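You operate a simulated robot arm through the tools that you are given. There is no shell and no other tool.

You run a simulated two-armed robot. Do the job below in one go: nothing can be reset, and whatever is moved stays where it is left.

Task
Fit the wing nut on the M12 stud, then take the silver nut off the M16 stud.
Fine: wing nut down by hand till amber first; loosen the silver nut with the red wrench, stand that back; nut to the blue tray; the washer stays.

Only the result counts: the job must be done as asked and must still hold three seconds after the hand-in. Knocking over, shifting, dropping, spilling or breaking anything else fails it.

Robot
Two 7-joint arms with two-finger parallel grippers on one trunk that stands fixed in place. Base frame: the origin is at the foot of the trunk, x ahead of it, y to its left, z up. Lengths are in m, angles in degrees, forces in N, time in s.
The left shoulder is at [0.148, 0.171, 1.129], the right one opposite. With the tool pointing down near the work surface each hand reaches from about 0.44 to 0.94 m from the base axis, measured 20 degrees to its own side. Payload 4.4 kg a hand.
Tool frame (each hand has its own): the origin (TCP) lies between the finger pads and is the grasp point; the fingertips stand 0.023 m ahead of it; z points along the fingers, y is the line along which they close. Largest opening 0.094 m; finger width 0.038, thickness 0.01; the body of the gripper, 0.054 by 0.096 m, starts 0.039 m behind the TCP.
Orientation is that of the tool frame in the base frame, as a unit quaternion [x, y, z, w]. With the fingers straight down and closing along the base's y, the tool's x points along the base's -x, its y along +y and its z along -z.

Tools
- The arms move only by the tool send_rows. It takes "left_series", "right_series" or both (then of equal length, played together; a hand with none holds still); each is a list of rows, each a list of 6 numbers: the shift along the tool's x, y, z in cm, then the turn, a rotation vector about the tool's x, y, z in degrees. In form: [[tx, ty, tz, rx, ry, rz], ...]. A call has 1 to 20 rows; each row shifts and turns the commanded pose from where the row before left it, along the tool's axes as they then stand. "left_grip" and "right_grip" are, for a hand that has rows, the finger opening in cm, from 0 to 9.4, set as the call begins (left out, the last holds). Rows are played at 5 a second. More than 0.05 m and 8.6 degrees between two rows, or a gripper value outside its range, and nothing of the call is played. A pose out of reach is approached as far as the arm can. The call stops where the force on the tool passes 40 N (or 10 N more than at its start, if that is more) or the arm is blocked; 0.2 s more then pass. The fingers move at their own pace (about 0.072 m/s each) and stop on an object; they squeeze with about 36 N. The grip force told is the motor's: it shows also when the fingers shut on nothing. Time passes only in rows, and 0.2 s behind the last, so rows that do not move let the fingers close. It gives the time, the measured TCP pose, the force on the tool (base axes), the opening and the grip force at its end, in the units of the frame above (readings bear some noise), with the torque about the TCP (base axes, N m) and any sound that the robot's microphone picked up.
- Cameras (640 x 400 px; columns grow to the right, rows downward): "scene" is now at [0.2588, -0.0368, 1.3047]; the picture's right is [-0.41, -0.91, 0.00], its down [-0.28, 0.13, -0.95] and it looks along [0.87, -0.39, -0.31] (base axes); focal length 214 px, centre (320, 200). "left" rides on the left gripper at [0.086, -0.016, -0.075] in its tool frame; the picture's right is [0.18, 0.98, 0.00], its down [-0.58, 0.11, -0.81] and it looks along [-0.79, 0.15, 0.59] (tool axes); focal length 243 px, centre (320, 200). "right" rides on the right gripper at [0.086, 0.016, -0.075] in its tool frame; the picture's right is [-0.18, 0.98, 0.00], its down [-0.58, -0.11, -0.81] and it looks along [-0.79, -0.15, 0.59] (tool axes); focal length 243 px, centre (320, 200). There is no depth. A picture from a camera that has moved, and an enlarged one, comes with that camera's place and axes in the base frame and with its lens. The place of the scene camera against the robot may be out by one fixed shift of up to 0.018 m in any direction.
- capture(camera): a new picture of that camera. The clock stands still meanwhile.
- raise_lower(by): slides the trunk up (or, below 0, down) by that many m; the arms and the scene camera ride with it, the base frame stays. It gives what a move gives, with no picture.
- pan_tilt(pan, tilt): turns the head with the scene camera to pan (to the left, within 80 degrees either way) and tilt (down, from -29 to 69), counted from straight ahead of the robot. It gives what a move gives.
- inspect(camera, box): a new picture of the part [left, top, right, bottom] of that camera's present view, enlarged. The clock stands still meanwhile.
- close_job(): hands the job in; it is judged then, once.

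Nothing tells you positions but the pictures and the camera data. Unless the task says otherwise, let go and move clear before handing in.

The tools are called after "Request:" by a JSON object that holds its "op" and its "data". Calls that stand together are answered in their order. send_rows: Moves the arms, as the interface text tells. Its arguments: {"type":"object","properties":{"left_series":{"type":"array"},"left_grip":{"type":"number"},"right_series":{"type":"array"},"right_grip":{"type":"number"}},"required":[]} The other tools are called the same way: raise_lower (by) slides the trunk up or down; pan_tilt (pan, tilt) turns the head that bears the scene camera; capture (camera) takes a picture; inspect (camera, box) takes an enlarged picture of a part of a camera's view; close_job () hands the job in.

At the start:

```text
time_s: 0.0
left_ee_pos: [0.4846, 0.0631, 1.2802]
left_tool_rot: [0.0, 1.0, 0.001, 0.0]
left_wrist_force: [-0.3, 0.3, 0.2]
left_wrist_torque: [0.0, 0.01, 0.01]
left_finger_gap: 0.0939
left_finger_force: 0.1
right_ee_pos: [0.4071, -0.3401, 1.2479]
right_tool_rot: [0.001, 1.0, -0.001, 0.0]
right_wrist_force: [-0.2, -0.7, -0.2]
right_wrist_torque: [-0.01, -0.01, 0.0]
right_finger_gap: 0.0942
right_finger_force: 0.0
trunk travel left (down, up): [-0.144, 0.244]
head pan, tilt: [-24.1, 18.0]
```

scene: 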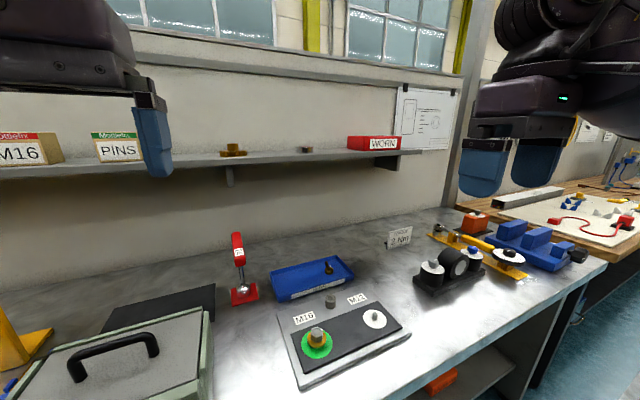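
right: 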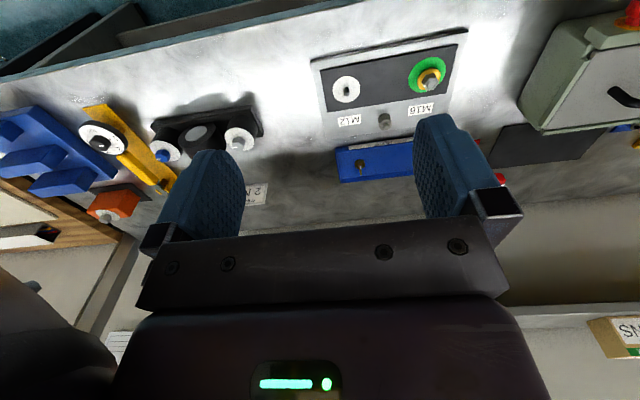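
left: 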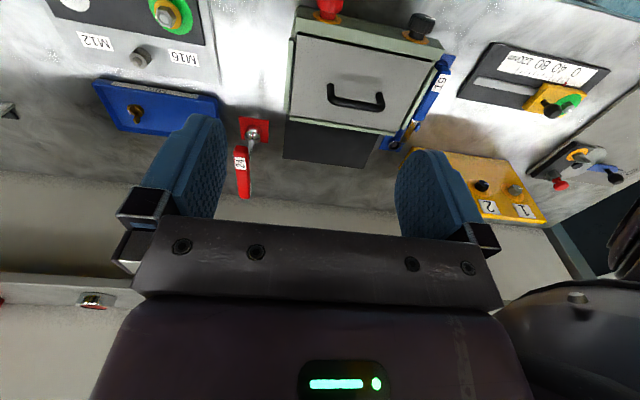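

I see a bench with a black plate bearing an M16 stud (green ring, brass/silver nut) and an M12 stud (white ring), a blue tray with a small brass part (probably the wing nut), and a red wrench on a red stand. I'll take closer looks before moving anything.

Request:
{"op": "inspect", "data": {"camera": "scene", "box": [220, 220, 420, 400]}}

Request:
{"op": "inspect", "data": {"camera": "scene", "box": [370, 190, 610, 310]}}

Request:
{"op": "inspect", "data": {"camera": "left", "box": [40, 0, 300, 200]}}

Request:
{"op": "inspect", "data": {"camera": "right", "box": [280, 20, 520, 200]}}

Request:
{"op": "inspect", "data": {"camera": "scene", "box": [340, 70, 480, 170]}}

```text
2.22 times, centred on (320, 310) of scene
camera zoom: at [0.2588, -0.0368, 1.3047], right [-0.41, -0.91, 0.0], down [-0.28, 0.13, -0.95], along [0.87, -0.39, -0.31], focal length 477 px, centre (320, -44)
```

zoom: 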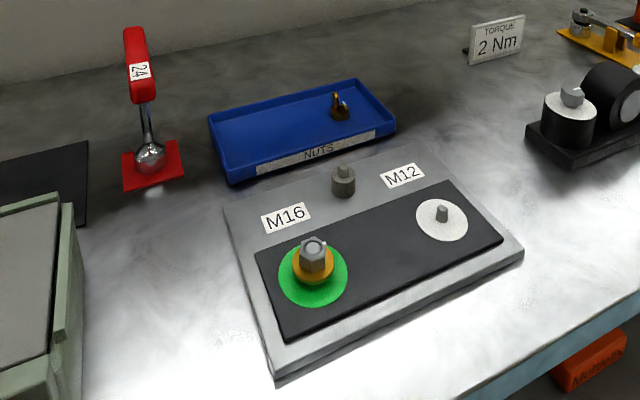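

```text
2.67 times, centred on (490, 250) of scene
camera zoom: at [0.2588, -0.0368, 1.3047], right [-0.41, -0.91, 0.0], down [-0.28, 0.13, -0.95], along [0.87, -0.39, -0.31], focal length 572 px, centre (-133, 67)
```

zoom: 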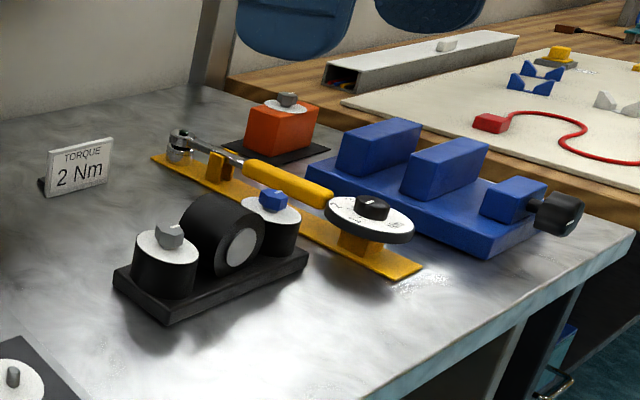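

```text
2.00 times, centred on (170, 100) of left
camera zoom: at [0.3973, 0.0467, 1.3543], right [-0.18, 0.98, 0.0], down [0.58, 0.11, 0.81], along [0.79, 0.15, -0.59], focal length 485 px, centre (620, 400)
```

zoom: 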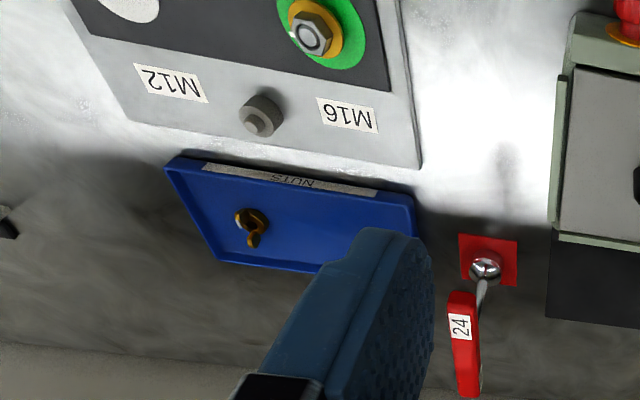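

```text
2.22 times, centred on (400, 110) of right
camera zoom: at [0.322, -0.3236, 1.3215], right [0.18, 0.98, 0.0], down [0.58, -0.11, 0.81], along [0.79, -0.15, -0.59], focal length 539 px, centre (142, 400)
```

zoom: 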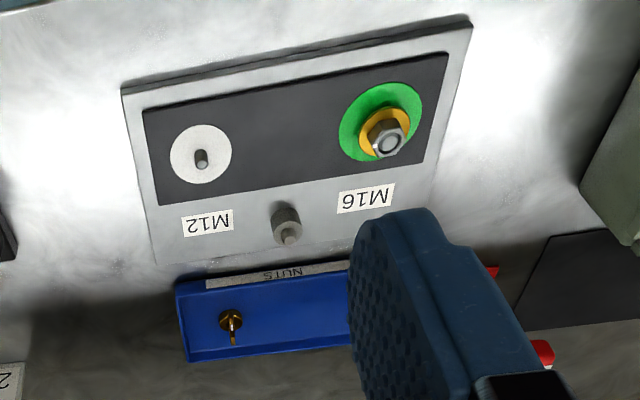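

```text
4.00 times, centred on (410, 120) of scene
camera zoom: at [0.2588, -0.0368, 1.3047], right [-0.41, -0.91, 0.0], down [-0.28, 0.13, -0.95], along [0.87, -0.39, -0.31], focal length 858 px, centre (-40, 520)
```

zoom: 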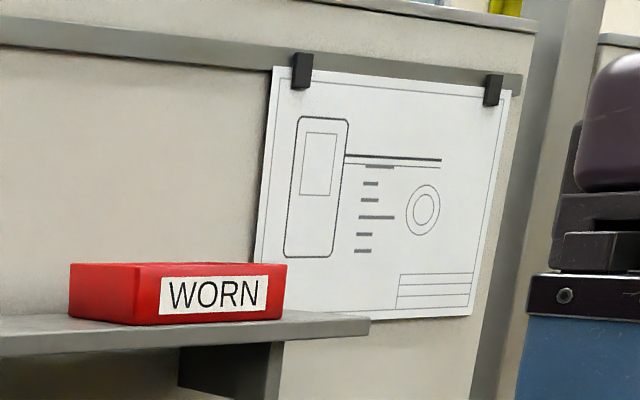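

I'm looking more closely at the shelf and at the objects left and right of the fixture so I know what is what.

Request:
{"op": "inspect", "data": {"camera": "scene", "box": [200, 120, 340, 200]}}

Request:
{"op": "inspect", "data": {"camera": "scene", "box": [220, 220, 300, 310]}}

Request:
{"op": "inspect", "data": {"camera": "scene", "box": [260, 245, 410, 370]}}

Request:
{"op": "pan_tilt", "data": {"pan": -15, "tilt": 40}}

```text
4.57 times, centred on (270, 160) of scene
camera zoom: at [0.2588, -0.0368, 1.3047], right [-0.41, -0.91, 0.0], down [-0.28, 0.13, -0.95], along [0.87, -0.39, -0.31], focal length 980 px, centre (549, 383)
```

zoom: 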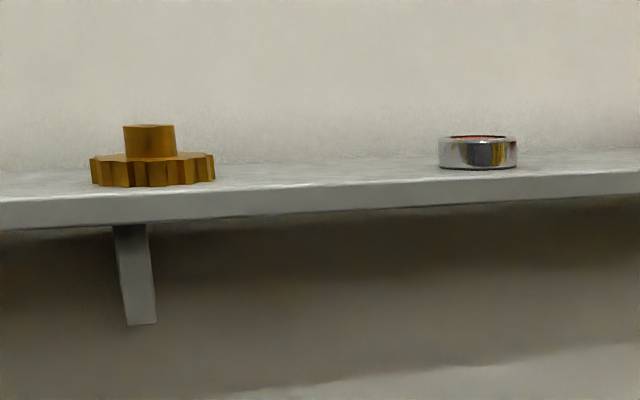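

```text
4.44 times, centred on (260, 265) of scene
camera zoom: at [0.2588, -0.0368, 1.3047], right [-0.41, -0.91, 0.0], down [-0.28, 0.13, -0.95], along [0.87, -0.39, -0.31], focal length 953 px, centre (587, -89)
```

zoom: 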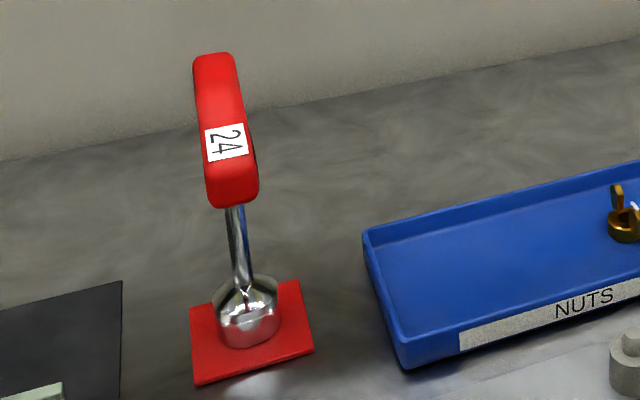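

```text
3.20 times, centred on (335, 308) of scene
camera zoom: at [0.2588, -0.0368, 1.3047], right [-0.41, -0.91, 0.0], down [-0.28, 0.13, -0.95], along [0.87, -0.39, -0.31], focal length 686 px, centre (272, -144)
```

zoom: 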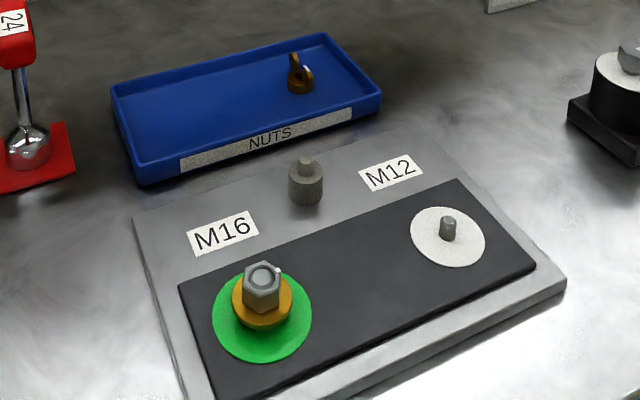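

```text
time_s: 0.9
left_ee_pos: [0.4851, 0.0621, 1.2801]
left_tool_rot: [0.0, 1.0, 0.0, 0.0]
left_wrist_force: [0.7, -0.3, 0.0]
left_wrist_torque: [-0.01, -0.02, 0.01]
left_finger_gap: 0.0941
left_finger_force: 0.0
right_ee_pos: [0.4068, -0.3399, 1.2475]
right_tool_rot: [0.0, 1.0, 0.0, 0.001]
right_wrist_force: [-0.4, 0.6, -0.3]
right_wrist_torque: [0.01, 0.0, 0.01]
right_finger_gap: 0.0937
right_finger_force: 0.0
trunk travel left (down, up): [-0.144, 0.244]
head pan, tilt: [-15.0, 40.0]
```

The red wrench "24" stands socket-down on a red pad; the wing nut is in the tray marked NUTS. I'll take a view from the turned head.

Request:
{"op": "capture", "data": {"camera": "scene"}}

Request:
{"op": "inspect", "data": {"camera": "left", "box": [230, 100, 290, 210]}}

Request:
{"op": "inspect", "data": {"camera": "left", "box": [40, 0, 220, 130]}}

```text
taken
camera scene: at [0.2558, -0.0207, 1.27], right [-0.26, -0.97, 0.0], down [-0.62, 0.17, -0.77], along [0.74, -0.2, -0.64], focal length 214 px, centre (320, 200)
```

scene: 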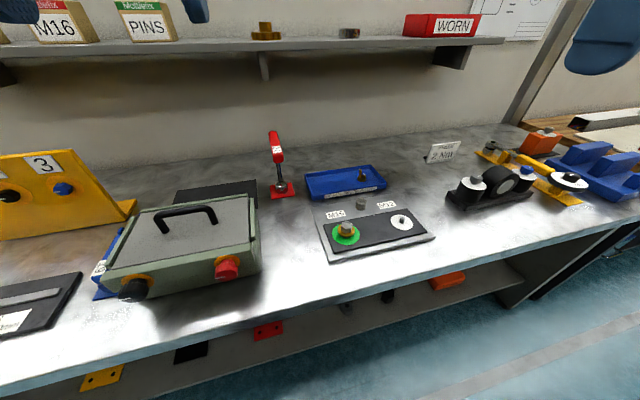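

```text
3.64 times, centred on (260, 155) of left
camera zoom: at [0.3973, 0.0467, 1.3543], right [-0.18, 0.98, 0.0], down [0.58, 0.11, 0.81], along [0.79, 0.15, -0.59], focal length 882 px, centre (538, 364)
```

zoom: 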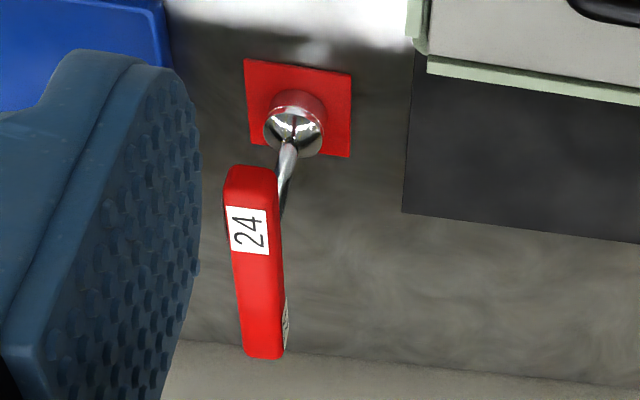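

```text
3.08 times, centred on (130, 65) of left
camera zoom: at [0.3973, 0.0467, 1.3543], right [-0.18, 0.98, 0.0], down [0.58, 0.11, 0.81], along [0.79, 0.15, -0.59], focal length 746 px, centre (905, 615)
```

zoom: 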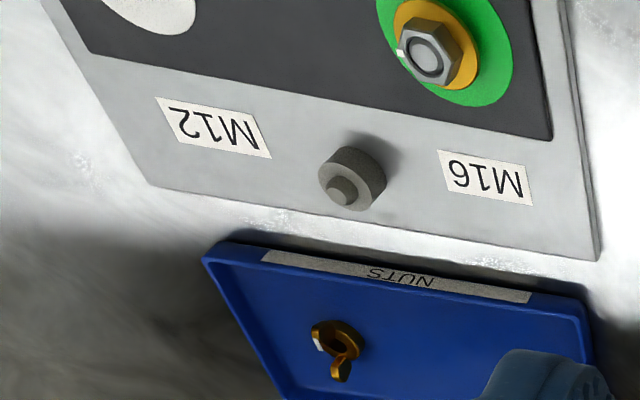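

I estimate the wing nut near (0.80, -0.31), the M12 stud near (0.58, -0.32), the M16 stud near (0.58, -0.17), and the wrench socket near (0.80, -0.04) with its handle leaning away. I'll bring both hands closer, still high above everything, to see better through the wrist cameras.

Request:
{"op": "send_rows", "data": {"right_series": [[-3.48, 0.39, 2.2, 0, 0, 0], [-3.48, 0.39, 2.2, 0, 0, 0], [-3.48, 0.39, 2.2, 0, 0, 0], [-3.48, 0.39, 2.2, 0, 0, 0], [-3.48, 0.39, 2.2, 0, 0, 0], [-3.48, 0.39, 2.2, 0, 0, 0], [-3.48, 0.39, 2.2, 0, 0, 0], [-3.48, 0.39, 2.2, 0, 0, 0], [-3.48, 0.39, 2.2, 0, 0, 0], [0, 0, 0, 0, 0, 0]], "left_series": [[-2.17, -1.03, 2.2, 0, 0, 0], [-2.17, -1.03, 2.2, 0, 0, 0], [-2.17, -1.03, 2.2, 0, 0, 0], [-2.17, -1.03, 2.2, 0, 0, 0], [-2.17, -1.03, 2.2, 0, 0, 0], [-2.17, -1.03, 2.2, 0, 0, 0], [-2.17, -1.03, 2.2, 0, 0, 0], [-2.17, -1.03, 2.2, 0, 0, 0], [-2.17, -1.03, 2.2, 0, 0, 0], [0, 0, 0, 0, 0, 0]]}}

```text
time_s: 3.1
left_ee_pos: [0.6802, -0.0263, 1.0825]
left_tool_rot: [0.0, 1.0, 0.0, 0.002]
left_wrist_force: [0.0, 0.2, 0.5]
left_wrist_torque: [-0.01, -0.03, -0.03]
left_finger_gap: 0.0939
left_finger_force: 0.1
right_ee_pos: [0.7176, -0.3047, 1.0541]
right_tool_rot: [0.0, 1.0, 0.0, 0.002]
right_wrist_force: [-0.4, 0.9, 0.5]
right_wrist_torque: [-0.01, -0.03, 0.0]
right_finger_gap: 0.094
right_finger_force: 0.0
trunk travel left (down, up): [-0.144, 0.244]
head pan, tilt: [-15.0, 40.0]
```

Both hands are now above the bench at about z = 1.05–1.08. I'm taking the wrist pictures.

Request:
{"op": "capture", "data": {"camera": "left"}}

Request:
{"op": "capture", "data": {"camera": "right"}}

Request:
{"op": "capture", "data": {"camera": "scene"}}

```text
taken
camera left: at [0.5929, -0.0423, 1.157], right [-0.18, 0.98, 0.0], down [0.58, 0.11, 0.81], along [0.79, 0.15, -0.59], focal length 243 px, centre (320, 200)
```

left: 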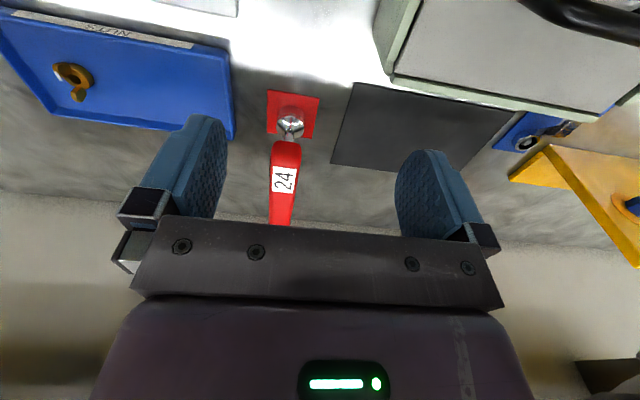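

```text
taken
camera right: at [0.6327, -0.2877, 1.1274], right [0.18, 0.98, 0.0], down [0.58, -0.11, 0.81], along [0.79, -0.15, -0.59], focal length 243 px, centre (320, 200)
```

right: 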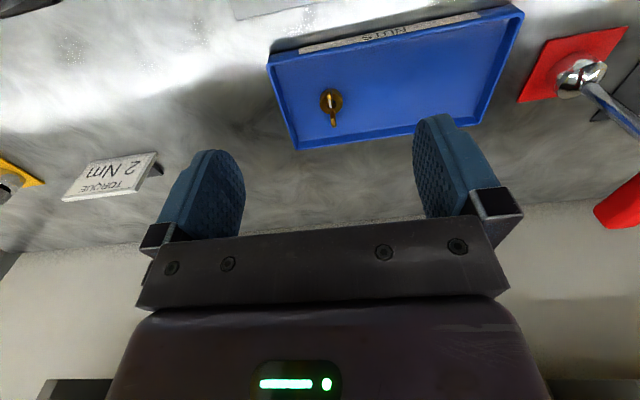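

```text
taken
camera scene: at [0.2541, -0.0202, 1.2709], right [-0.26, -0.97, 0.0], down [-0.62, 0.17, -0.77], along [0.74, -0.2, -0.64], focal length 214 px, centre (320, 200)
```

scene: 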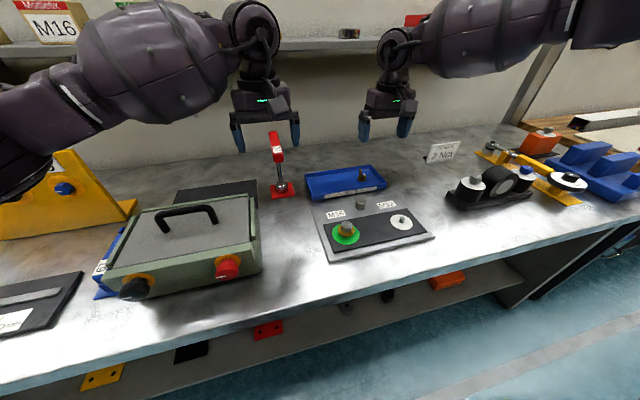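

The wing nut sits in the tray's right half, and the wrench stands to the left of the tray. I'm zooming in on both.

Request:
{"op": "inspect", "data": {"camera": "right", "box": [290, 60, 380, 150]}}

Request:
{"op": "inspect", "data": {"camera": "left", "box": [240, 70, 340, 240]}}

Request:
{"op": "inspect", "data": {"camera": "left", "box": [0, 0, 240, 150]}}

Request:
{"op": "inspect", "data": {"camera": "right", "box": [500, 10, 640, 240]}}

Request:
{"op": "inspect", "data": {"camera": "scene", "box": [250, 120, 450, 270]}}

```text
4.44 times, centred on (335, 105) of right
camera zoom: at [0.6327, -0.2877, 1.1274], right [0.18, 0.98, 0.0], down [0.58, -0.11, 0.81], along [0.79, -0.15, -0.59], focal length 1078 px, centre (253, 622)
```

zoom: 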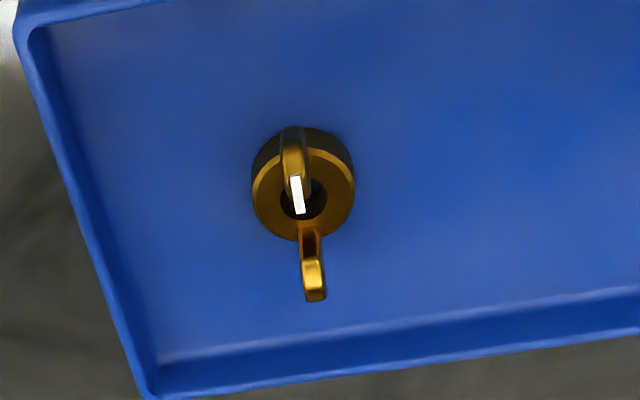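

```text
2.35 times, centred on (290, 155) of left
camera zoom: at [0.5929, -0.0423, 1.157], right [-0.18, 0.98, 0.0], down [0.58, 0.11, 0.81], along [0.79, 0.15, -0.59], focal length 571 px, centre (391, 306)
```

zoom: 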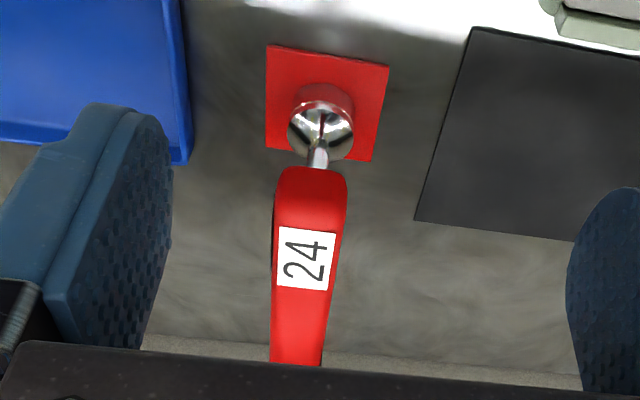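

```text
2.67 times, centred on (120, 75) of left
camera zoom: at [0.5929, -0.0423, 1.157], right [-0.18, 0.98, 0.0], down [0.58, 0.11, 0.81], along [0.79, 0.15, -0.59], focal length 647 px, centre (853, 533)
```

zoom: 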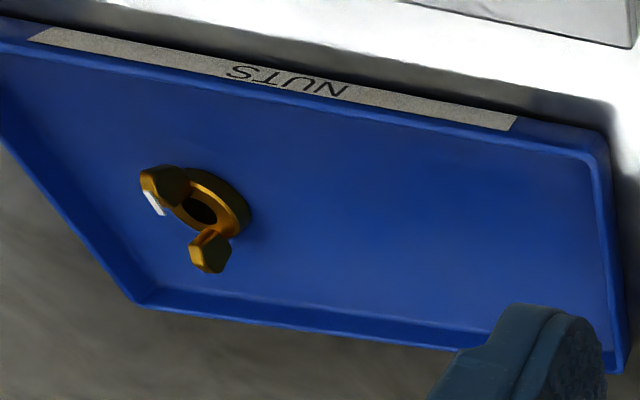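

```text
1.74 times, centred on (570, 125) of right
camera zoom: at [0.6327, -0.2877, 1.1274], right [0.18, 0.98, 0.0], down [0.58, -0.11, 0.81], along [0.79, -0.15, -0.59], focal length 422 px, centre (-115, 330)
```

zoom: 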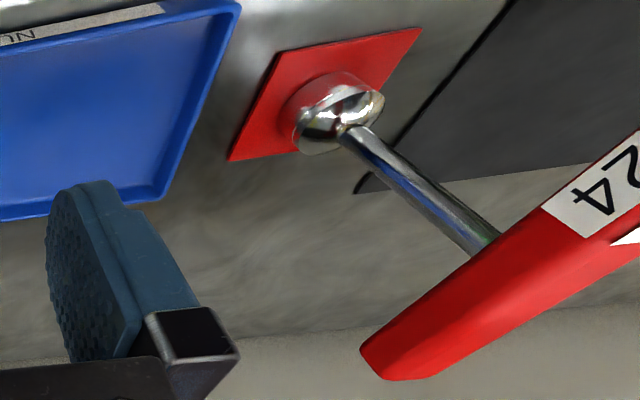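

```text
2.67 times, centred on (350, 195) of scene
camera zoom: at [0.2541, -0.0202, 1.2709], right [-0.26, -0.97, 0.0], down [-0.62, 0.17, -0.77], along [0.74, -0.2, -0.64], focal length 572 px, centre (240, 213)
```

zoom: 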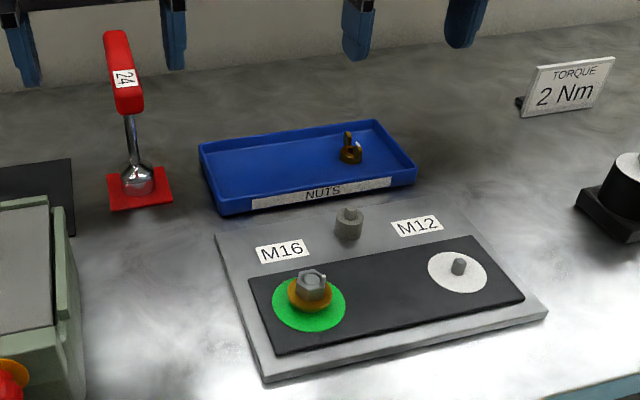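

The wrench is a T-handle type: its vertical shank is at about (0.81, -0.045), and the bar lies along x with its top near z = 1.00. The bench top is near z = 0.847, and the wing nut is near (0.80, -0.305) with its wings along x. Next I'll look at the studs from closer with the right hand.

Request:
{"op": "send_rows", "data": {"right_series": [[3.63, 0.92, 0.57, 0, 0, 0], [3.63, 0.92, 0.57, 0, 0, 0], [3.63, 0.92, 0.57, 0, 0, 0], [3.63, 0.92, 0.57, 0, 0, 0], [3.63, 0.92, 0.57, 0, 0, 0], [3.63, 0.92, 0.57, 0, 0, 0], [0, 0, 0, 0, 0, 0]]}}

Request:
{"op": "capture", "data": {"camera": "right"}}

```text
time_s: 4.7
left_ee_pos: [0.6816, -0.0269, 1.08]
left_tool_rot: [0.0, 1.0, 0.0, 0.001]
left_wrist_force: [0.2, -0.1, 0.6]
left_wrist_torque: [0.0, -0.01, -0.01]
left_finger_gap: 0.094
left_finger_force: 0.0
right_ee_pos: [0.5032, -0.2505, 1.0152]
right_tool_rot: [0.0, 1.0, 0.001, 0.0]
right_wrist_force: [0.4, -0.1, 0.4]
right_wrist_torque: [0.01, -0.01, -0.04]
right_finger_gap: 0.0939
right_finger_force: 0.0
trunk travel left (down, up): [-0.144, 0.244]
head pan, tilt: [-15.0, 40.0]
```

```text
taken
camera right: at [0.418, -0.235, 1.0891], right [0.18, 0.98, 0.0], down [0.58, -0.11, 0.81], along [0.79, -0.15, -0.59], focal length 243 px, centre (320, 200)
```

right: 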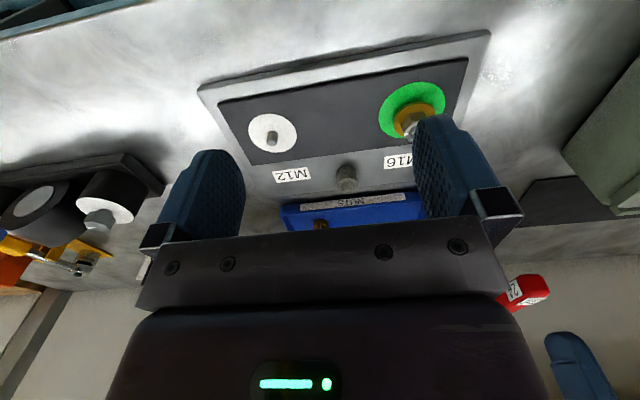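

Request:
{"op": "inspect", "data": {"camera": "right", "box": [230, 90, 330, 190]}}

Request:
{"op": "inspect", "data": {"camera": "right", "box": [330, 60, 480, 210]}}

Request:
{"op": "capture", "data": {"camera": "left"}}

```text
4.00 times, centred on (280, 140) of right
camera zoom: at [0.418, -0.235, 1.0891], right [0.18, 0.98, 0.0], down [0.58, -0.11, 0.81], along [0.79, -0.15, -0.59], focal length 970 px, centre (480, 440)
```

zoom: 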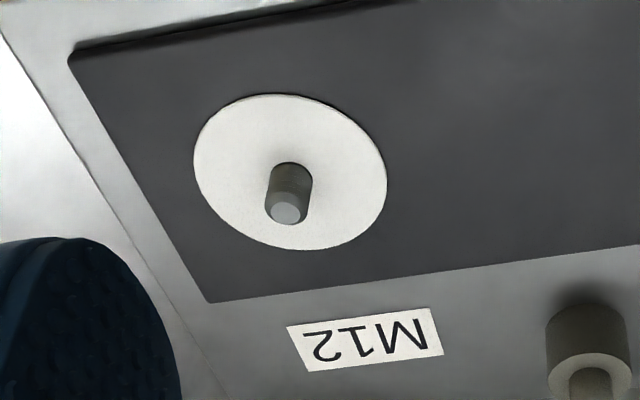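

```text
2.67 times, centred on (405, 135) of right
camera zoom: at [0.418, -0.235, 1.0891], right [0.18, 0.98, 0.0], down [0.58, -0.11, 0.81], along [0.79, -0.15, -0.59], focal length 647 px, centre (93, 373)
```

zoom: 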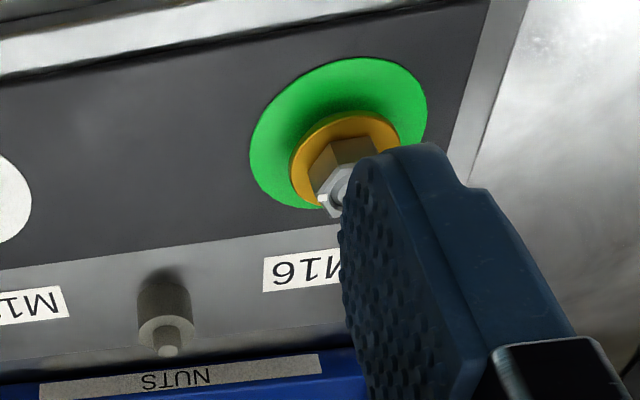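

```text
taken
camera left: at [0.5946, -0.0427, 1.1547], right [-0.18, 0.98, 0.0], down [0.58, 0.11, 0.81], along [0.79, 0.15, -0.59], focal length 243 px, centre (320, 200)
```

left: 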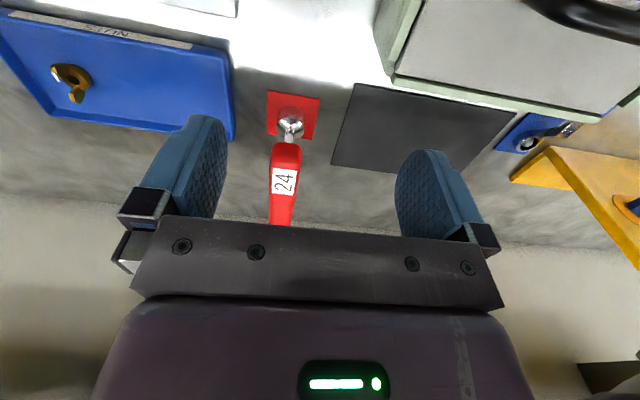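

The M12 stud top is near (0.582, -0.319, 0.877), standing about 15 mm above its white ring. Now I'll bring the right hand over the wing nut for a close look before picking it up.

Request:
{"op": "send_rows", "data": {"right_series": [[-4.28, -0.91, 0.25, 0, 0, 0], [-4.28, -0.91, 0.25, 0, 0, 0], [-4.28, -0.91, 0.25, 0, 0, 0], [-4.28, -0.91, 0.25, 0, 0, 0], [-4.28, -0.91, 0.25, 0, 0, 0], [-4.28, -0.91, 0.25, 0, 0, 0], [-2, 0, 3, 0, 0, 0], [0, 0, 3, 0, 0, 0], [0, 0, 0, 0, 0, 0]]}}

Request:
{"op": "capture", "data": {"camera": "right"}}

Request:
{"op": "inspect", "data": {"camera": "right", "box": [250, 80, 410, 200]}}

Request:
{"op": "inspect", "data": {"camera": "left", "box": [0, 20, 200, 150]}}

```text
time_s: 6.7
left_ee_pos: [0.681, -0.0272, 1.0811]
left_tool_rot: [0.0, 1.0, 0.0, 0.0]
left_wrist_force: [-0.6, 0.6, 0.8]
left_wrist_torque: [0.03, -0.02, -0.01]
left_finger_gap: 0.0941
left_finger_force: 0.1
right_ee_pos: [0.719, -0.3132, 0.9528]
right_tool_rot: [0.0, 1.0, 0.001, 0.0]
right_wrist_force: [-0.1, -0.5, -0.6]
right_wrist_torque: [-0.04, -0.04, 0.02]
right_finger_gap: 0.0941
right_finger_force: 0.1
right hand out of reach, approached as far as the arm can: row 6, 7, 8
trunk travel left (down, up): [-0.144, 0.244]
head pan, tilt: [-15.0, 40.0]
```

```text
taken
camera right: at [0.6352, -0.2976, 1.0266], right [0.18, 0.98, 0.0], down [0.58, -0.11, 0.81], along [0.79, -0.15, -0.59], focal length 243 px, centre (320, 200)
```

right: 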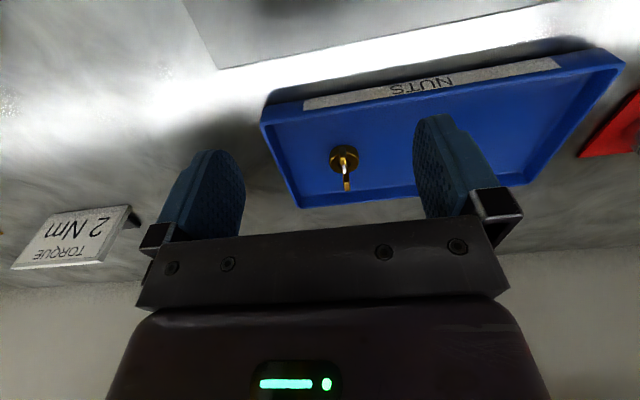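

```text
3.33 times, centred on (330, 140) of right
camera zoom: at [0.6352, -0.2976, 1.0266], right [0.18, 0.98, 0.0], down [0.58, -0.11, 0.81], along [0.79, -0.15, -0.59], focal length 809 px, centre (287, 400)
```

zoom: 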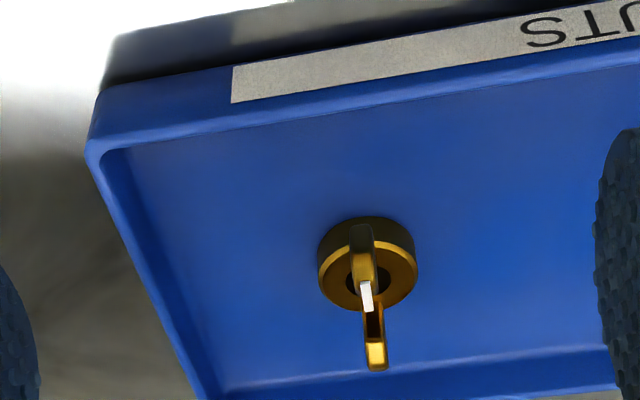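

```text
3.08 times, centred on (100, 85) of left
camera zoom: at [0.5942, -0.0424, 1.1554], right [-0.18, 0.98, 0.0], down [0.58, 0.11, 0.81], along [0.79, 0.15, -0.59], focal length 746 px, centre (997, 554)
```

zoom: 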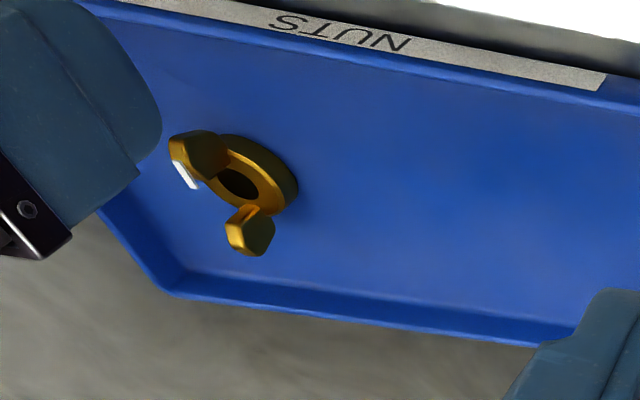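

The right arm ran out of reach at x ≈ 0.72 with the trunk at this height. I'll raise the right hand and then try another trunk height.

Request:
{"op": "send_rows", "data": {"right_series": [[1, 0, -4, 0, 0, 0], [1, 0, -4, 0, 0, 0], [0, 0, -4, 0, 0, 0], [0, 0, 0, 0, 0, 0]]}}

```text
time_s: 7.7
left_ee_pos: [0.6823, -0.028, 1.0817]
left_tool_rot: [0.0, 1.0, 0.0, 0.0]
left_wrist_force: [-0.2, 0.5, -0.1]
left_wrist_torque: [0.0, 0.0, 0.02]
left_finger_gap: 0.0942
left_finger_force: 0.0
right_ee_pos: [0.6958, -0.315, 1.0699]
right_tool_rot: [-0.001, 1.0, 0.0, -0.001]
right_wrist_force: [0.2, -0.1, -0.4]
right_wrist_torque: [-0.01, 0.0, 0.02]
right_finger_gap: 0.094
right_finger_force: 0.0
trunk travel left (down, up): [-0.144, 0.244]
head pan, tilt: [-15.0, 40.0]
```

Both hands are clear. I'll draw the left hand back and lower the trunk 0.10 m to gain forward reach.

Request:
{"op": "send_rows", "data": {"left_series": [[3, 2, -2, 0, 0, 0], [3, 2, -2, 0, 0, 0], [3, 2, -2, 0, 0, 0], [3, 2, -2, 0, 0, 0], [0, 0, 0, 0, 0, 0]], "right_series": [[0, 0, -2, 0, 0, 0], [0, 0, -2, 0, 0, 0], [0, 0, 0, 0, 0, 0], [0, 0, 0, 0, 0, 0], [0, 0, 0, 0, 0, 0]]}}

Request:
{"op": "raise_lower", "data": {"by": -0.1}}

```text
time_s: 8.9
left_ee_pos: [0.5565, 0.0496, 1.161]
left_tool_rot: [0.0, 1.0, -0.001, -0.001]
left_wrist_force: [0.5, 0.7, -0.3]
left_wrist_torque: [-0.02, 0.02, 0.02]
left_finger_gap: 0.094
left_finger_force: 0.1
right_ee_pos: [0.6976, -0.3173, 1.1117]
right_tool_rot: [-0.001, 1.0, 0.0, -0.001]
right_wrist_force: [0.0, 0.4, 0.1]
right_wrist_torque: [0.03, 0.02, -0.03]
right_finger_gap: 0.0939
right_finger_force: 0.0
trunk travel left (down, up): [-0.144, 0.244]
head pan, tilt: [-15.0, 40.0]
```

```text
time_s: 10.2
left_ee_pos: [0.5581, 0.0495, 1.0639]
left_tool_rot: [0.0, 1.0, -0.001, 0.001]
left_wrist_force: [-0.1, -0.3, -0.4]
left_wrist_torque: [-0.02, -0.02, 0.02]
left_finger_gap: 0.0941
left_finger_force: 0.0
right_ee_pos: [0.6958, -0.3158, 1.0144]
right_tool_rot: [0.0, 1.0, 0.0, 0.002]
right_wrist_force: [0.2, 0.1, 0.9]
right_wrist_torque: [-0.01, -0.02, -0.02]
right_finger_gap: 0.094
right_finger_force: 0.0
trunk travel left (down, up): [-0.044, 0.344]
head pan, tilt: [-15.0, 40.0]
```

Now I'll test forward reach with the trunk lowered: right hand forward to about x = 0.79 at z ≈ 1.0.

Request:
{"op": "send_rows", "data": {"right_series": [[-3, 0.3, 0, 0, 0, 0], [-3, 0.3, 0, 0, 0, 0], [-3, 0.3, 0.5, 0, 0, 0], [0, 0, 2, 0, 0, 0], [0, 0, 2, 0, 0, 0], [0, 0, 0, 0, 0, 0]]}}

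Request:
{"op": "capture", "data": {"camera": "right"}}

Request:
{"op": "capture", "data": {"camera": "scene"}}

```text
time_s: 11.6
left_ee_pos: [0.559, 0.0495, 1.0628]
left_tool_rot: [0.0, 1.0, 0.001, -0.001]
left_wrist_force: [0.1, -0.2, -0.2]
left_wrist_torque: [-0.03, 0.01, 0.0]
left_finger_gap: 0.0939
left_finger_force: 0.2
right_ee_pos: [0.7886, -0.3069, 0.9666]
right_tool_rot: [-0.001, 1.0, 0.0, 0.0]
right_wrist_force: [0.1, 0.5, 0.0]
right_wrist_torque: [-0.02, 0.01, 0.01]
right_finger_gap: 0.094
right_finger_force: 0.1
trunk travel left (down, up): [-0.044, 0.344]
head pan, tilt: [-15.0, 40.0]
```

```text
taken
camera right: at [0.7039, -0.2906, 1.0408], right [0.18, 0.98, 0.0], down [0.58, -0.11, 0.81], along [0.79, -0.15, -0.59], focal length 243 px, centre (320, 200)
```

right: 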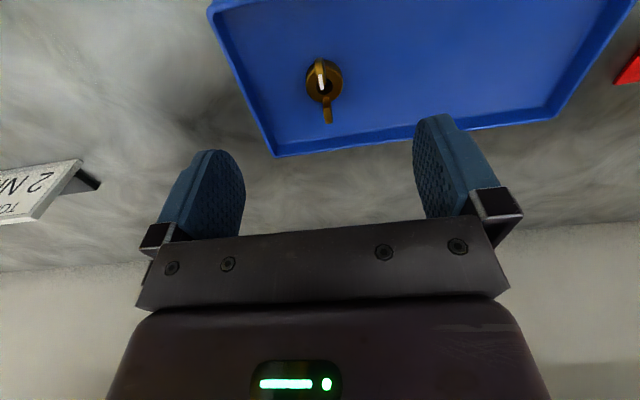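

```text
taken
camera scene: at [0.3504, -0.0205, 1.1453], right [-0.26, -0.97, 0.0], down [-0.62, 0.17, -0.77], along [0.74, -0.2, -0.64], focal length 214 px, centre (320, 200)
```

scene: 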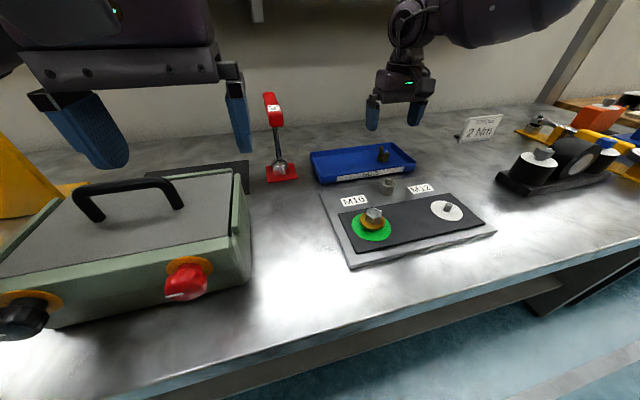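

The lowered trunk gives the reach I need. I'm zooming in on the wing nut from directly over it.

Request:
{"op": "inspect", "data": {"camera": "right", "box": [270, 30, 390, 140]}}

Request:
{"op": "inspect", "data": {"camera": "scene", "box": [300, 130, 500, 270]}}

```text
3.64 times, centred on (330, 85) of right
camera zoom: at [0.7039, -0.2906, 1.0408], right [0.18, 0.98, 0.0], down [0.58, -0.11, 0.81], along [0.79, -0.15, -0.59], focal length 882 px, centre (284, 618)
```

zoom: 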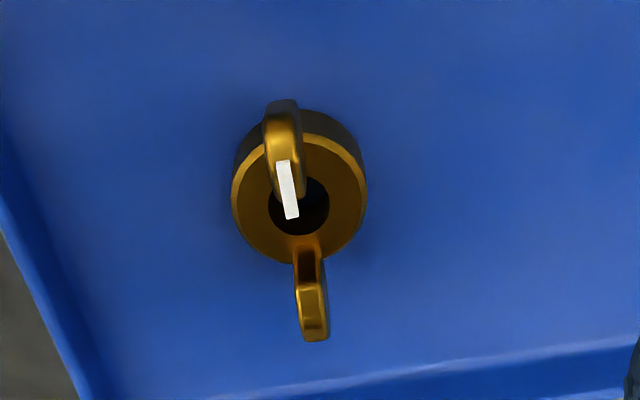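

```text
2.86 times, centred on (400, 200) of scene
camera zoom: at [0.3504, -0.0205, 1.1453], right [-0.26, -0.97, 0.0], down [-0.62, 0.17, -0.77], along [0.74, -0.2, -0.64], focal length 613 px, centre (91, 200)
```

zoom: 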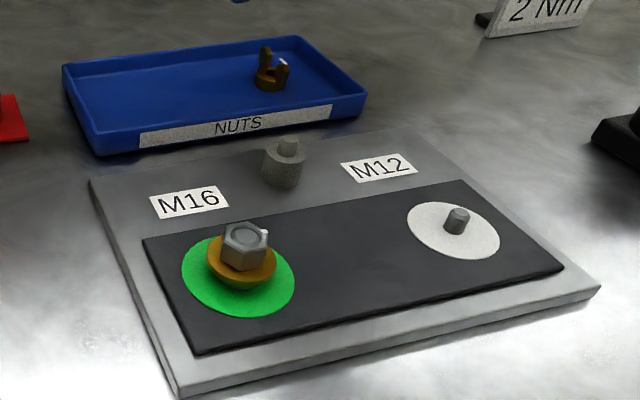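

The wing nut is about 11 mm ahead of the TCP and 1 mm to its left, its wings aligned with x; hub top z ≈ 0.861, wing tops z ≈ 0.886. I'll narrow the fingers to 4 cm, centre, and descend so the tips stop just above the hub, then check before closing.

Request:
{"op": "send_rows", "data": {"right_grip": 4.0, "right_series": [[-1.1, 0.13, 0, 0, 0, 0], [0, 0, 2.0, 0, 0, 0], [0, 0, 2.0, 0, 0, 0], [0, 0, 1.5, 0, 0, 0], [0, 0, 0, 0, 0, 0]]}}

Request:
{"op": "capture", "data": {"camera": "right"}}

Request:
{"op": "inspect", "data": {"camera": "right", "box": [230, 70, 410, 210]}}

```text
time_s: 12.8
left_ee_pos: [0.5592, 0.0494, 1.0619]
left_tool_rot: [0.0, 1.0, 0.0, 0.0]
left_wrist_force: [0.1, 0.1, 0.4]
left_wrist_torque: [-0.01, -0.02, 0.0]
left_finger_gap: 0.0941
left_finger_force: 0.0
right_ee_pos: [0.8006, -0.3067, 0.9123]
right_tool_rot: [0.0, 1.0, 0.0, 0.0]
right_wrist_force: [0.0, 0.3, -0.5]
right_wrist_torque: [-0.03, 0.02, -0.02]
right_finger_gap: 0.0397
right_finger_force: 0.0
trunk travel left (down, up): [-0.044, 0.344]
head pan, tilt: [-15.0, 40.0]
```

```text
taken
camera right: at [0.7166, -0.2902, 0.9865], right [0.18, 0.98, 0.0], down [0.58, -0.11, 0.81], along [0.79, -0.15, -0.59], focal length 243 px, centre (320, 200)
```

right: 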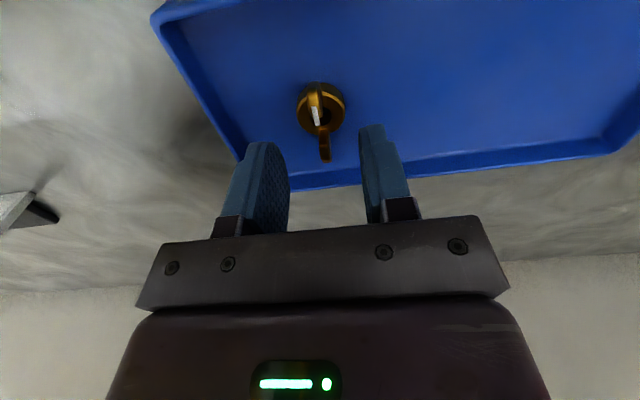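

```text
2.86 times, centred on (320, 140) of right
camera zoom: at [0.7166, -0.2902, 0.9865], right [0.18, 0.98, 0.0], down [0.58, -0.11, 0.81], along [0.79, -0.15, -0.59], focal length 693 px, centre (320, 371)
```

zoom: 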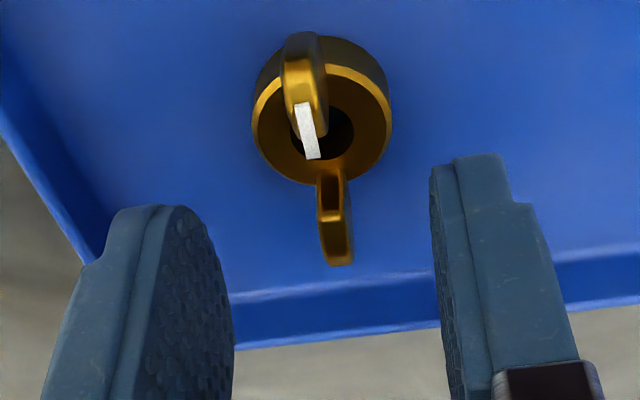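

The nut is centred between the fingers. I'll descend the last 2.1 cm and close on the wings.

Request:
{"op": "send_rows", "data": {"right_series": [[0, 0.05, 1.0, 0, 0, 0], [0, 0, 1.1, 0, 0, 0], [0, 0, 0, 0, 0, 0]]}}

Request:
{"op": "inspect", "data": {"camera": "right", "box": [230, 70, 410, 210]}}

```text
time_s: 13.6
left_ee_pos: [0.5595, 0.0486, 1.0628]
left_tool_rot: [0.0, 1.0, -0.001, -0.001]
left_wrist_force: [0.2, -0.7, -0.5]
left_wrist_torque: [-0.03, 0.0, 0.02]
left_finger_gap: 0.0943
left_finger_force: 0.0
right_ee_pos: [0.7998, -0.3067, 0.8919]
right_tool_rot: [0.0, 1.0, 0.0, 0.0]
right_wrist_force: [-0.6, 0.5, -0.3]
right_wrist_torque: [-0.02, 0.01, -0.02]
right_finger_gap: 0.0398
right_finger_force: 0.1
trunk travel left (down, up): [-0.044, 0.344]
head pan, tilt: [-15.0, 40.0]
```

```text
2.86 times, centred on (320, 140) of right
camera zoom: at [0.7156, -0.2902, 0.9657], right [0.18, 0.98, 0.0], down [0.58, -0.11, 0.81], along [0.79, -0.15, -0.59], focal length 693 px, centre (320, 371)
```

zoom: 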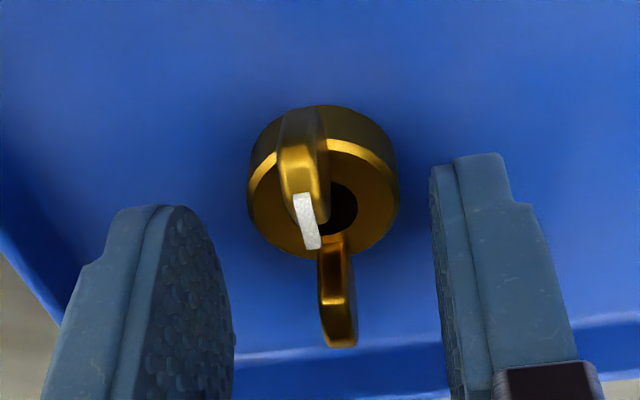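

The wings lie between the pads with the hub below the tips. Closing the fingers now.

Request:
{"op": "send_rows", "data": {"right_grip": 0, "right_series": [[0, 0, 0, 0, 0, 0], [0, 0, 0, 0, 0, 0], [0, 0, 0, 0, 0, 0], [0, 0, 0, 0, 0, 0]]}}

Request:
{"op": "inspect", "data": {"camera": "right", "box": [230, 70, 410, 210]}}

```text
time_s: 14.6
left_ee_pos: [0.5587, 0.0489, 1.0623]
left_tool_rot: [0.0, 1.0, 0.001, 0.0]
left_wrist_force: [-0.4, -0.1, 0.5]
left_wrist_torque: [-0.01, -0.01, 0.03]
left_finger_gap: 0.0939
left_finger_force: 0.2
right_ee_pos: [0.8, -0.3061, 0.8909]
right_tool_rot: [0.001, 1.0, 0.0, -0.001]
right_wrist_force: [0.1, 0.4, 0.3]
right_wrist_torque: [0.04, 0.01, 0.0]
right_finger_gap: 0.0268
right_finger_force: 35.8
trunk travel left (down, up): [-0.044, 0.344]
head pan, tilt: [-15.0, 40.0]
```

```text
2.86 times, centred on (320, 140) of right
camera zoom: at [0.7157, -0.2903, 0.9657], right [0.18, 0.98, 0.0], down [0.58, -0.11, 0.81], along [0.79, -0.15, -0.59], focal length 693 px, centre (320, 371)
```

zoom: 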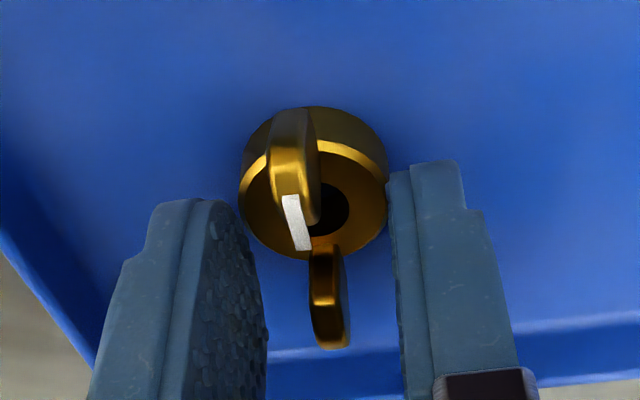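

The fingers stopped at 26.8 mm, so they caught the hub rim rather than the wings. I'll reopen, rise 9 mm and close again on the wings.

Request:
{"op": "send_rows", "data": {"right_grip": 4.0, "right_series": [[0, 0, 0, 0, 0, 0], [0, 0, 0, 0, 0, 0], [0, 0, -0.9, 0, 0, 0], [0, 0, 0, 0, 0, 0]]}}

Request:
{"op": "send_rows", "data": {"right_grip": 0, "right_series": [[0, 0, 0, 0, 0, 0], [0, 0, 0, 0, 0, 0], [0, 0, 0, 0, 0, 0], [0, 0, 0, 0, 0, 0]]}}

Request:
{"op": "inspect", "data": {"camera": "right", "box": [230, 70, 410, 210]}}

```text
time_s: 15.6
left_ee_pos: [0.5601, 0.0494, 1.0619]
left_tool_rot: [0.0, 1.0, -0.001, 0.0]
left_wrist_force: [0.1, -0.2, 0.3]
left_wrist_torque: [-0.02, 0.03, -0.01]
left_finger_gap: 0.0942
left_finger_force: 0.0
right_ee_pos: [0.8012, -0.307, 0.9004]
right_tool_rot: [0.0, 1.0, 0.0, -0.002]
right_wrist_force: [0.3, 0.3, 0.0]
right_wrist_torque: [0.03, -0.03, -0.01]
right_finger_gap: 0.04
right_finger_force: 0.0
trunk travel left (down, up): [-0.044, 0.344]
head pan, tilt: [-15.0, 40.0]
```

```text
time_s: 16.6
left_ee_pos: [0.5603, 0.05, 1.0613]
left_tool_rot: [0.0, 1.0, -0.001, -0.001]
left_wrist_force: [0.3, 1.0, 0.3]
left_wrist_torque: [0.01, -0.03, -0.02]
left_finger_gap: 0.094
left_finger_force: 0.1
right_ee_pos: [0.8012, -0.306, 0.9015]
right_tool_rot: [0.001, 1.0, 0.0, 0.0]
right_wrist_force: [0.5, 0.2, 0.1]
right_wrist_torque: [-0.01, -0.03, -0.03]
right_finger_gap: 0.005
right_finger_force: 36.0
trunk travel left (down, up): [-0.044, 0.344]
head pan, tilt: [-15.0, 40.0]
```

```text
2.86 times, centred on (320, 140) of right
camera zoom: at [0.7161, -0.2902, 0.9753], right [0.18, 0.98, 0.0], down [0.58, -0.11, 0.81], along [0.79, -0.15, -0.59], focal length 693 px, centre (320, 371)
```

zoom: 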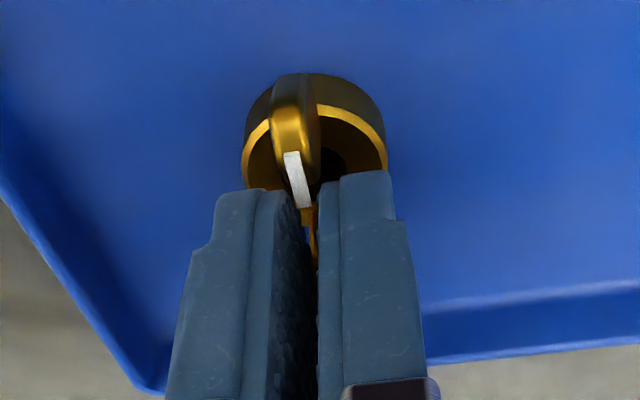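

The fingers now hold the wings (gap 5 mm, 36 N). I'll lift 6 cm and check that the nut came along.

Request:
{"op": "send_rows", "data": {"right_series": [[0, 0, -1.0, 0, 0, 0], [0, 0, -2.5, 0, 0, 0], [0, 0, -2.5, 0, 0, 0], [0, 0, 0, 0, 0, 0]]}}

Request:
{"op": "capture", "data": {"camera": "right"}}

Request:
{"op": "inspect", "data": {"camera": "right", "box": [270, 80, 370, 180]}}

Request:
{"op": "inspect", "data": {"camera": "scene", "box": [340, 60, 460, 150]}}

```text
time_s: 17.6
left_ee_pos: [0.5609, 0.0496, 1.0616]
left_tool_rot: [-0.001, 1.0, -0.001, -0.001]
left_wrist_force: [0.0, 0.6, 0.4]
left_wrist_torque: [0.0, -0.03, 0.01]
left_finger_gap: 0.0941
left_finger_force: 0.1
right_ee_pos: [0.7994, -0.307, 0.9609]
right_tool_rot: [0.001, 1.0, 0.001, -0.001]
right_wrist_force: [0.3, 0.0, 0.4]
right_wrist_torque: [-0.01, 0.0, 0.01]
right_finger_gap: 0.0052
right_finger_force: 36.4
trunk travel left (down, up): [-0.044, 0.344]
head pan, tilt: [-15.0, 40.0]
```

```text
taken
camera right: at [0.7155, -0.2894, 1.0356], right [0.18, 0.98, 0.0], down [0.58, -0.11, 0.81], along [0.79, -0.15, -0.59], focal length 243 px, centre (320, 200)
```

right: 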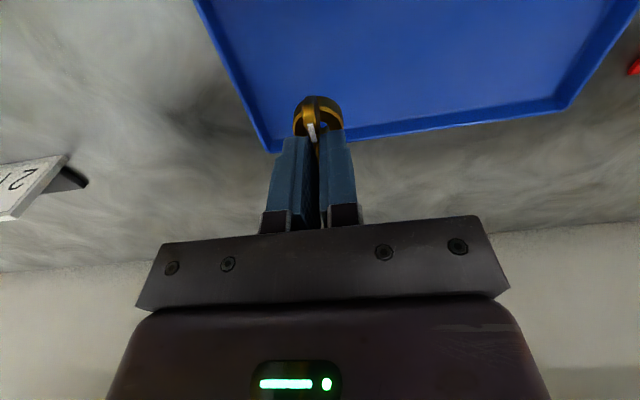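

```text
4.00 times, centred on (320, 130) of right
camera zoom: at [0.7155, -0.2894, 1.0356], right [0.18, 0.98, 0.0], down [0.58, -0.11, 0.81], along [0.79, -0.15, -0.59], focal length 970 px, centre (320, 480)
```

zoom: 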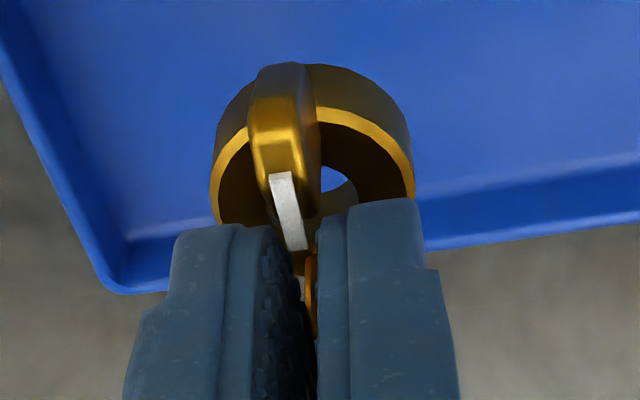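

```text
4.44 times, centred on (400, 105) of scene
camera zoom: at [0.3511, -0.0208, 1.1448], right [-0.26, -0.97, 0.0], down [-0.62, 0.17, -0.77], along [0.74, -0.2, -0.64], focal length 953 px, centre (-36, 622)
```

zoom: 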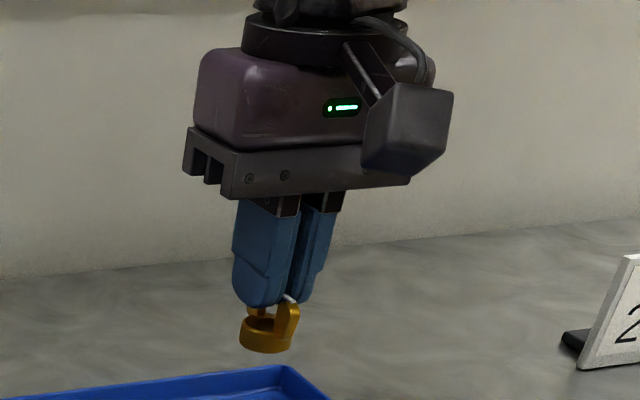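

The nut is held but only by the very tops of the wings. I'll set it back down on the tray floor and regrip about 5.5 mm deeper for a firmer hold.

Request:
{"op": "send_rows", "data": {"right_series": [[0, 0, 2.5, 0, 0, 0], [0, 0, 2.5, 0, 0, 0], [0, 0, 0.95, 0, 0, 0], [0, 0, 0, 0, 0, 0]]}}

Request:
{"op": "send_rows", "data": {"right_grip": 4.0, "right_series": [[0, 0, 0, 0, 0, 0], [0, 0, 0, 0, 0, 0], [0, 0, 0.3, 0, 0, 0], [0, 0, 0.3, 0, 0, 0], [0, 0, 0, 0, 0, 0]]}}

Request:
{"op": "inspect", "data": {"camera": "right", "box": [230, 70, 410, 210]}}

```text
time_s: 18.6
left_ee_pos: [0.56, 0.0496, 1.062]
left_tool_rot: [-0.001, 1.0, 0.0, 0.0]
left_wrist_force: [-0.4, 1.1, -0.5]
left_wrist_torque: [-0.01, 0.01, 0.01]
left_finger_gap: 0.094
left_finger_force: 0.1
right_ee_pos: [0.7985, -0.3055, 0.9023]
right_tool_rot: [0.0, 1.0, -0.001, 0.0]
right_wrist_force: [-0.1, 0.3, -0.9]
right_wrist_torque: [0.01, -0.01, 0.02]
right_finger_gap: 0.0051
right_finger_force: 35.6
trunk travel left (down, up): [-0.044, 0.344]
head pan, tilt: [-15.0, 40.0]
```

```text
time_s: 19.8
left_ee_pos: [0.5597, 0.0487, 1.0618]
left_tool_rot: [0.0, 1.0, 0.0, 0.001]
left_wrist_force: [-0.2, 0.3, 0.0]
left_wrist_torque: [0.0, 0.01, 0.01]
left_finger_gap: 0.094
left_finger_force: 0.1
right_ee_pos: [0.7993, -0.3054, 0.8952]
right_tool_rot: [0.0, 1.0, 0.0, 0.001]
right_wrist_force: [0.3, -0.9, 0.1]
right_wrist_torque: [-0.03, -0.02, 0.03]
right_finger_gap: 0.0401
right_finger_force: 0.1
trunk travel left (down, up): [-0.044, 0.344]
head pan, tilt: [-15.0, 40.0]
```

```text
2.86 times, centred on (320, 140) of right
camera zoom: at [0.7146, -0.2893, 0.9695], right [0.18, 0.98, 0.0], down [0.58, -0.11, 0.81], along [0.79, -0.15, -0.59], focal length 693 px, centre (320, 371)
```

zoom: 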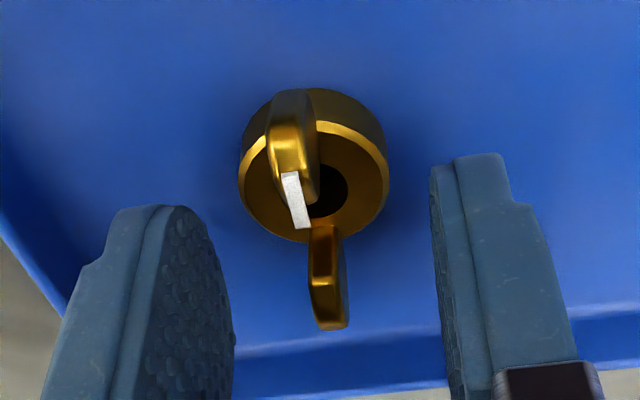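

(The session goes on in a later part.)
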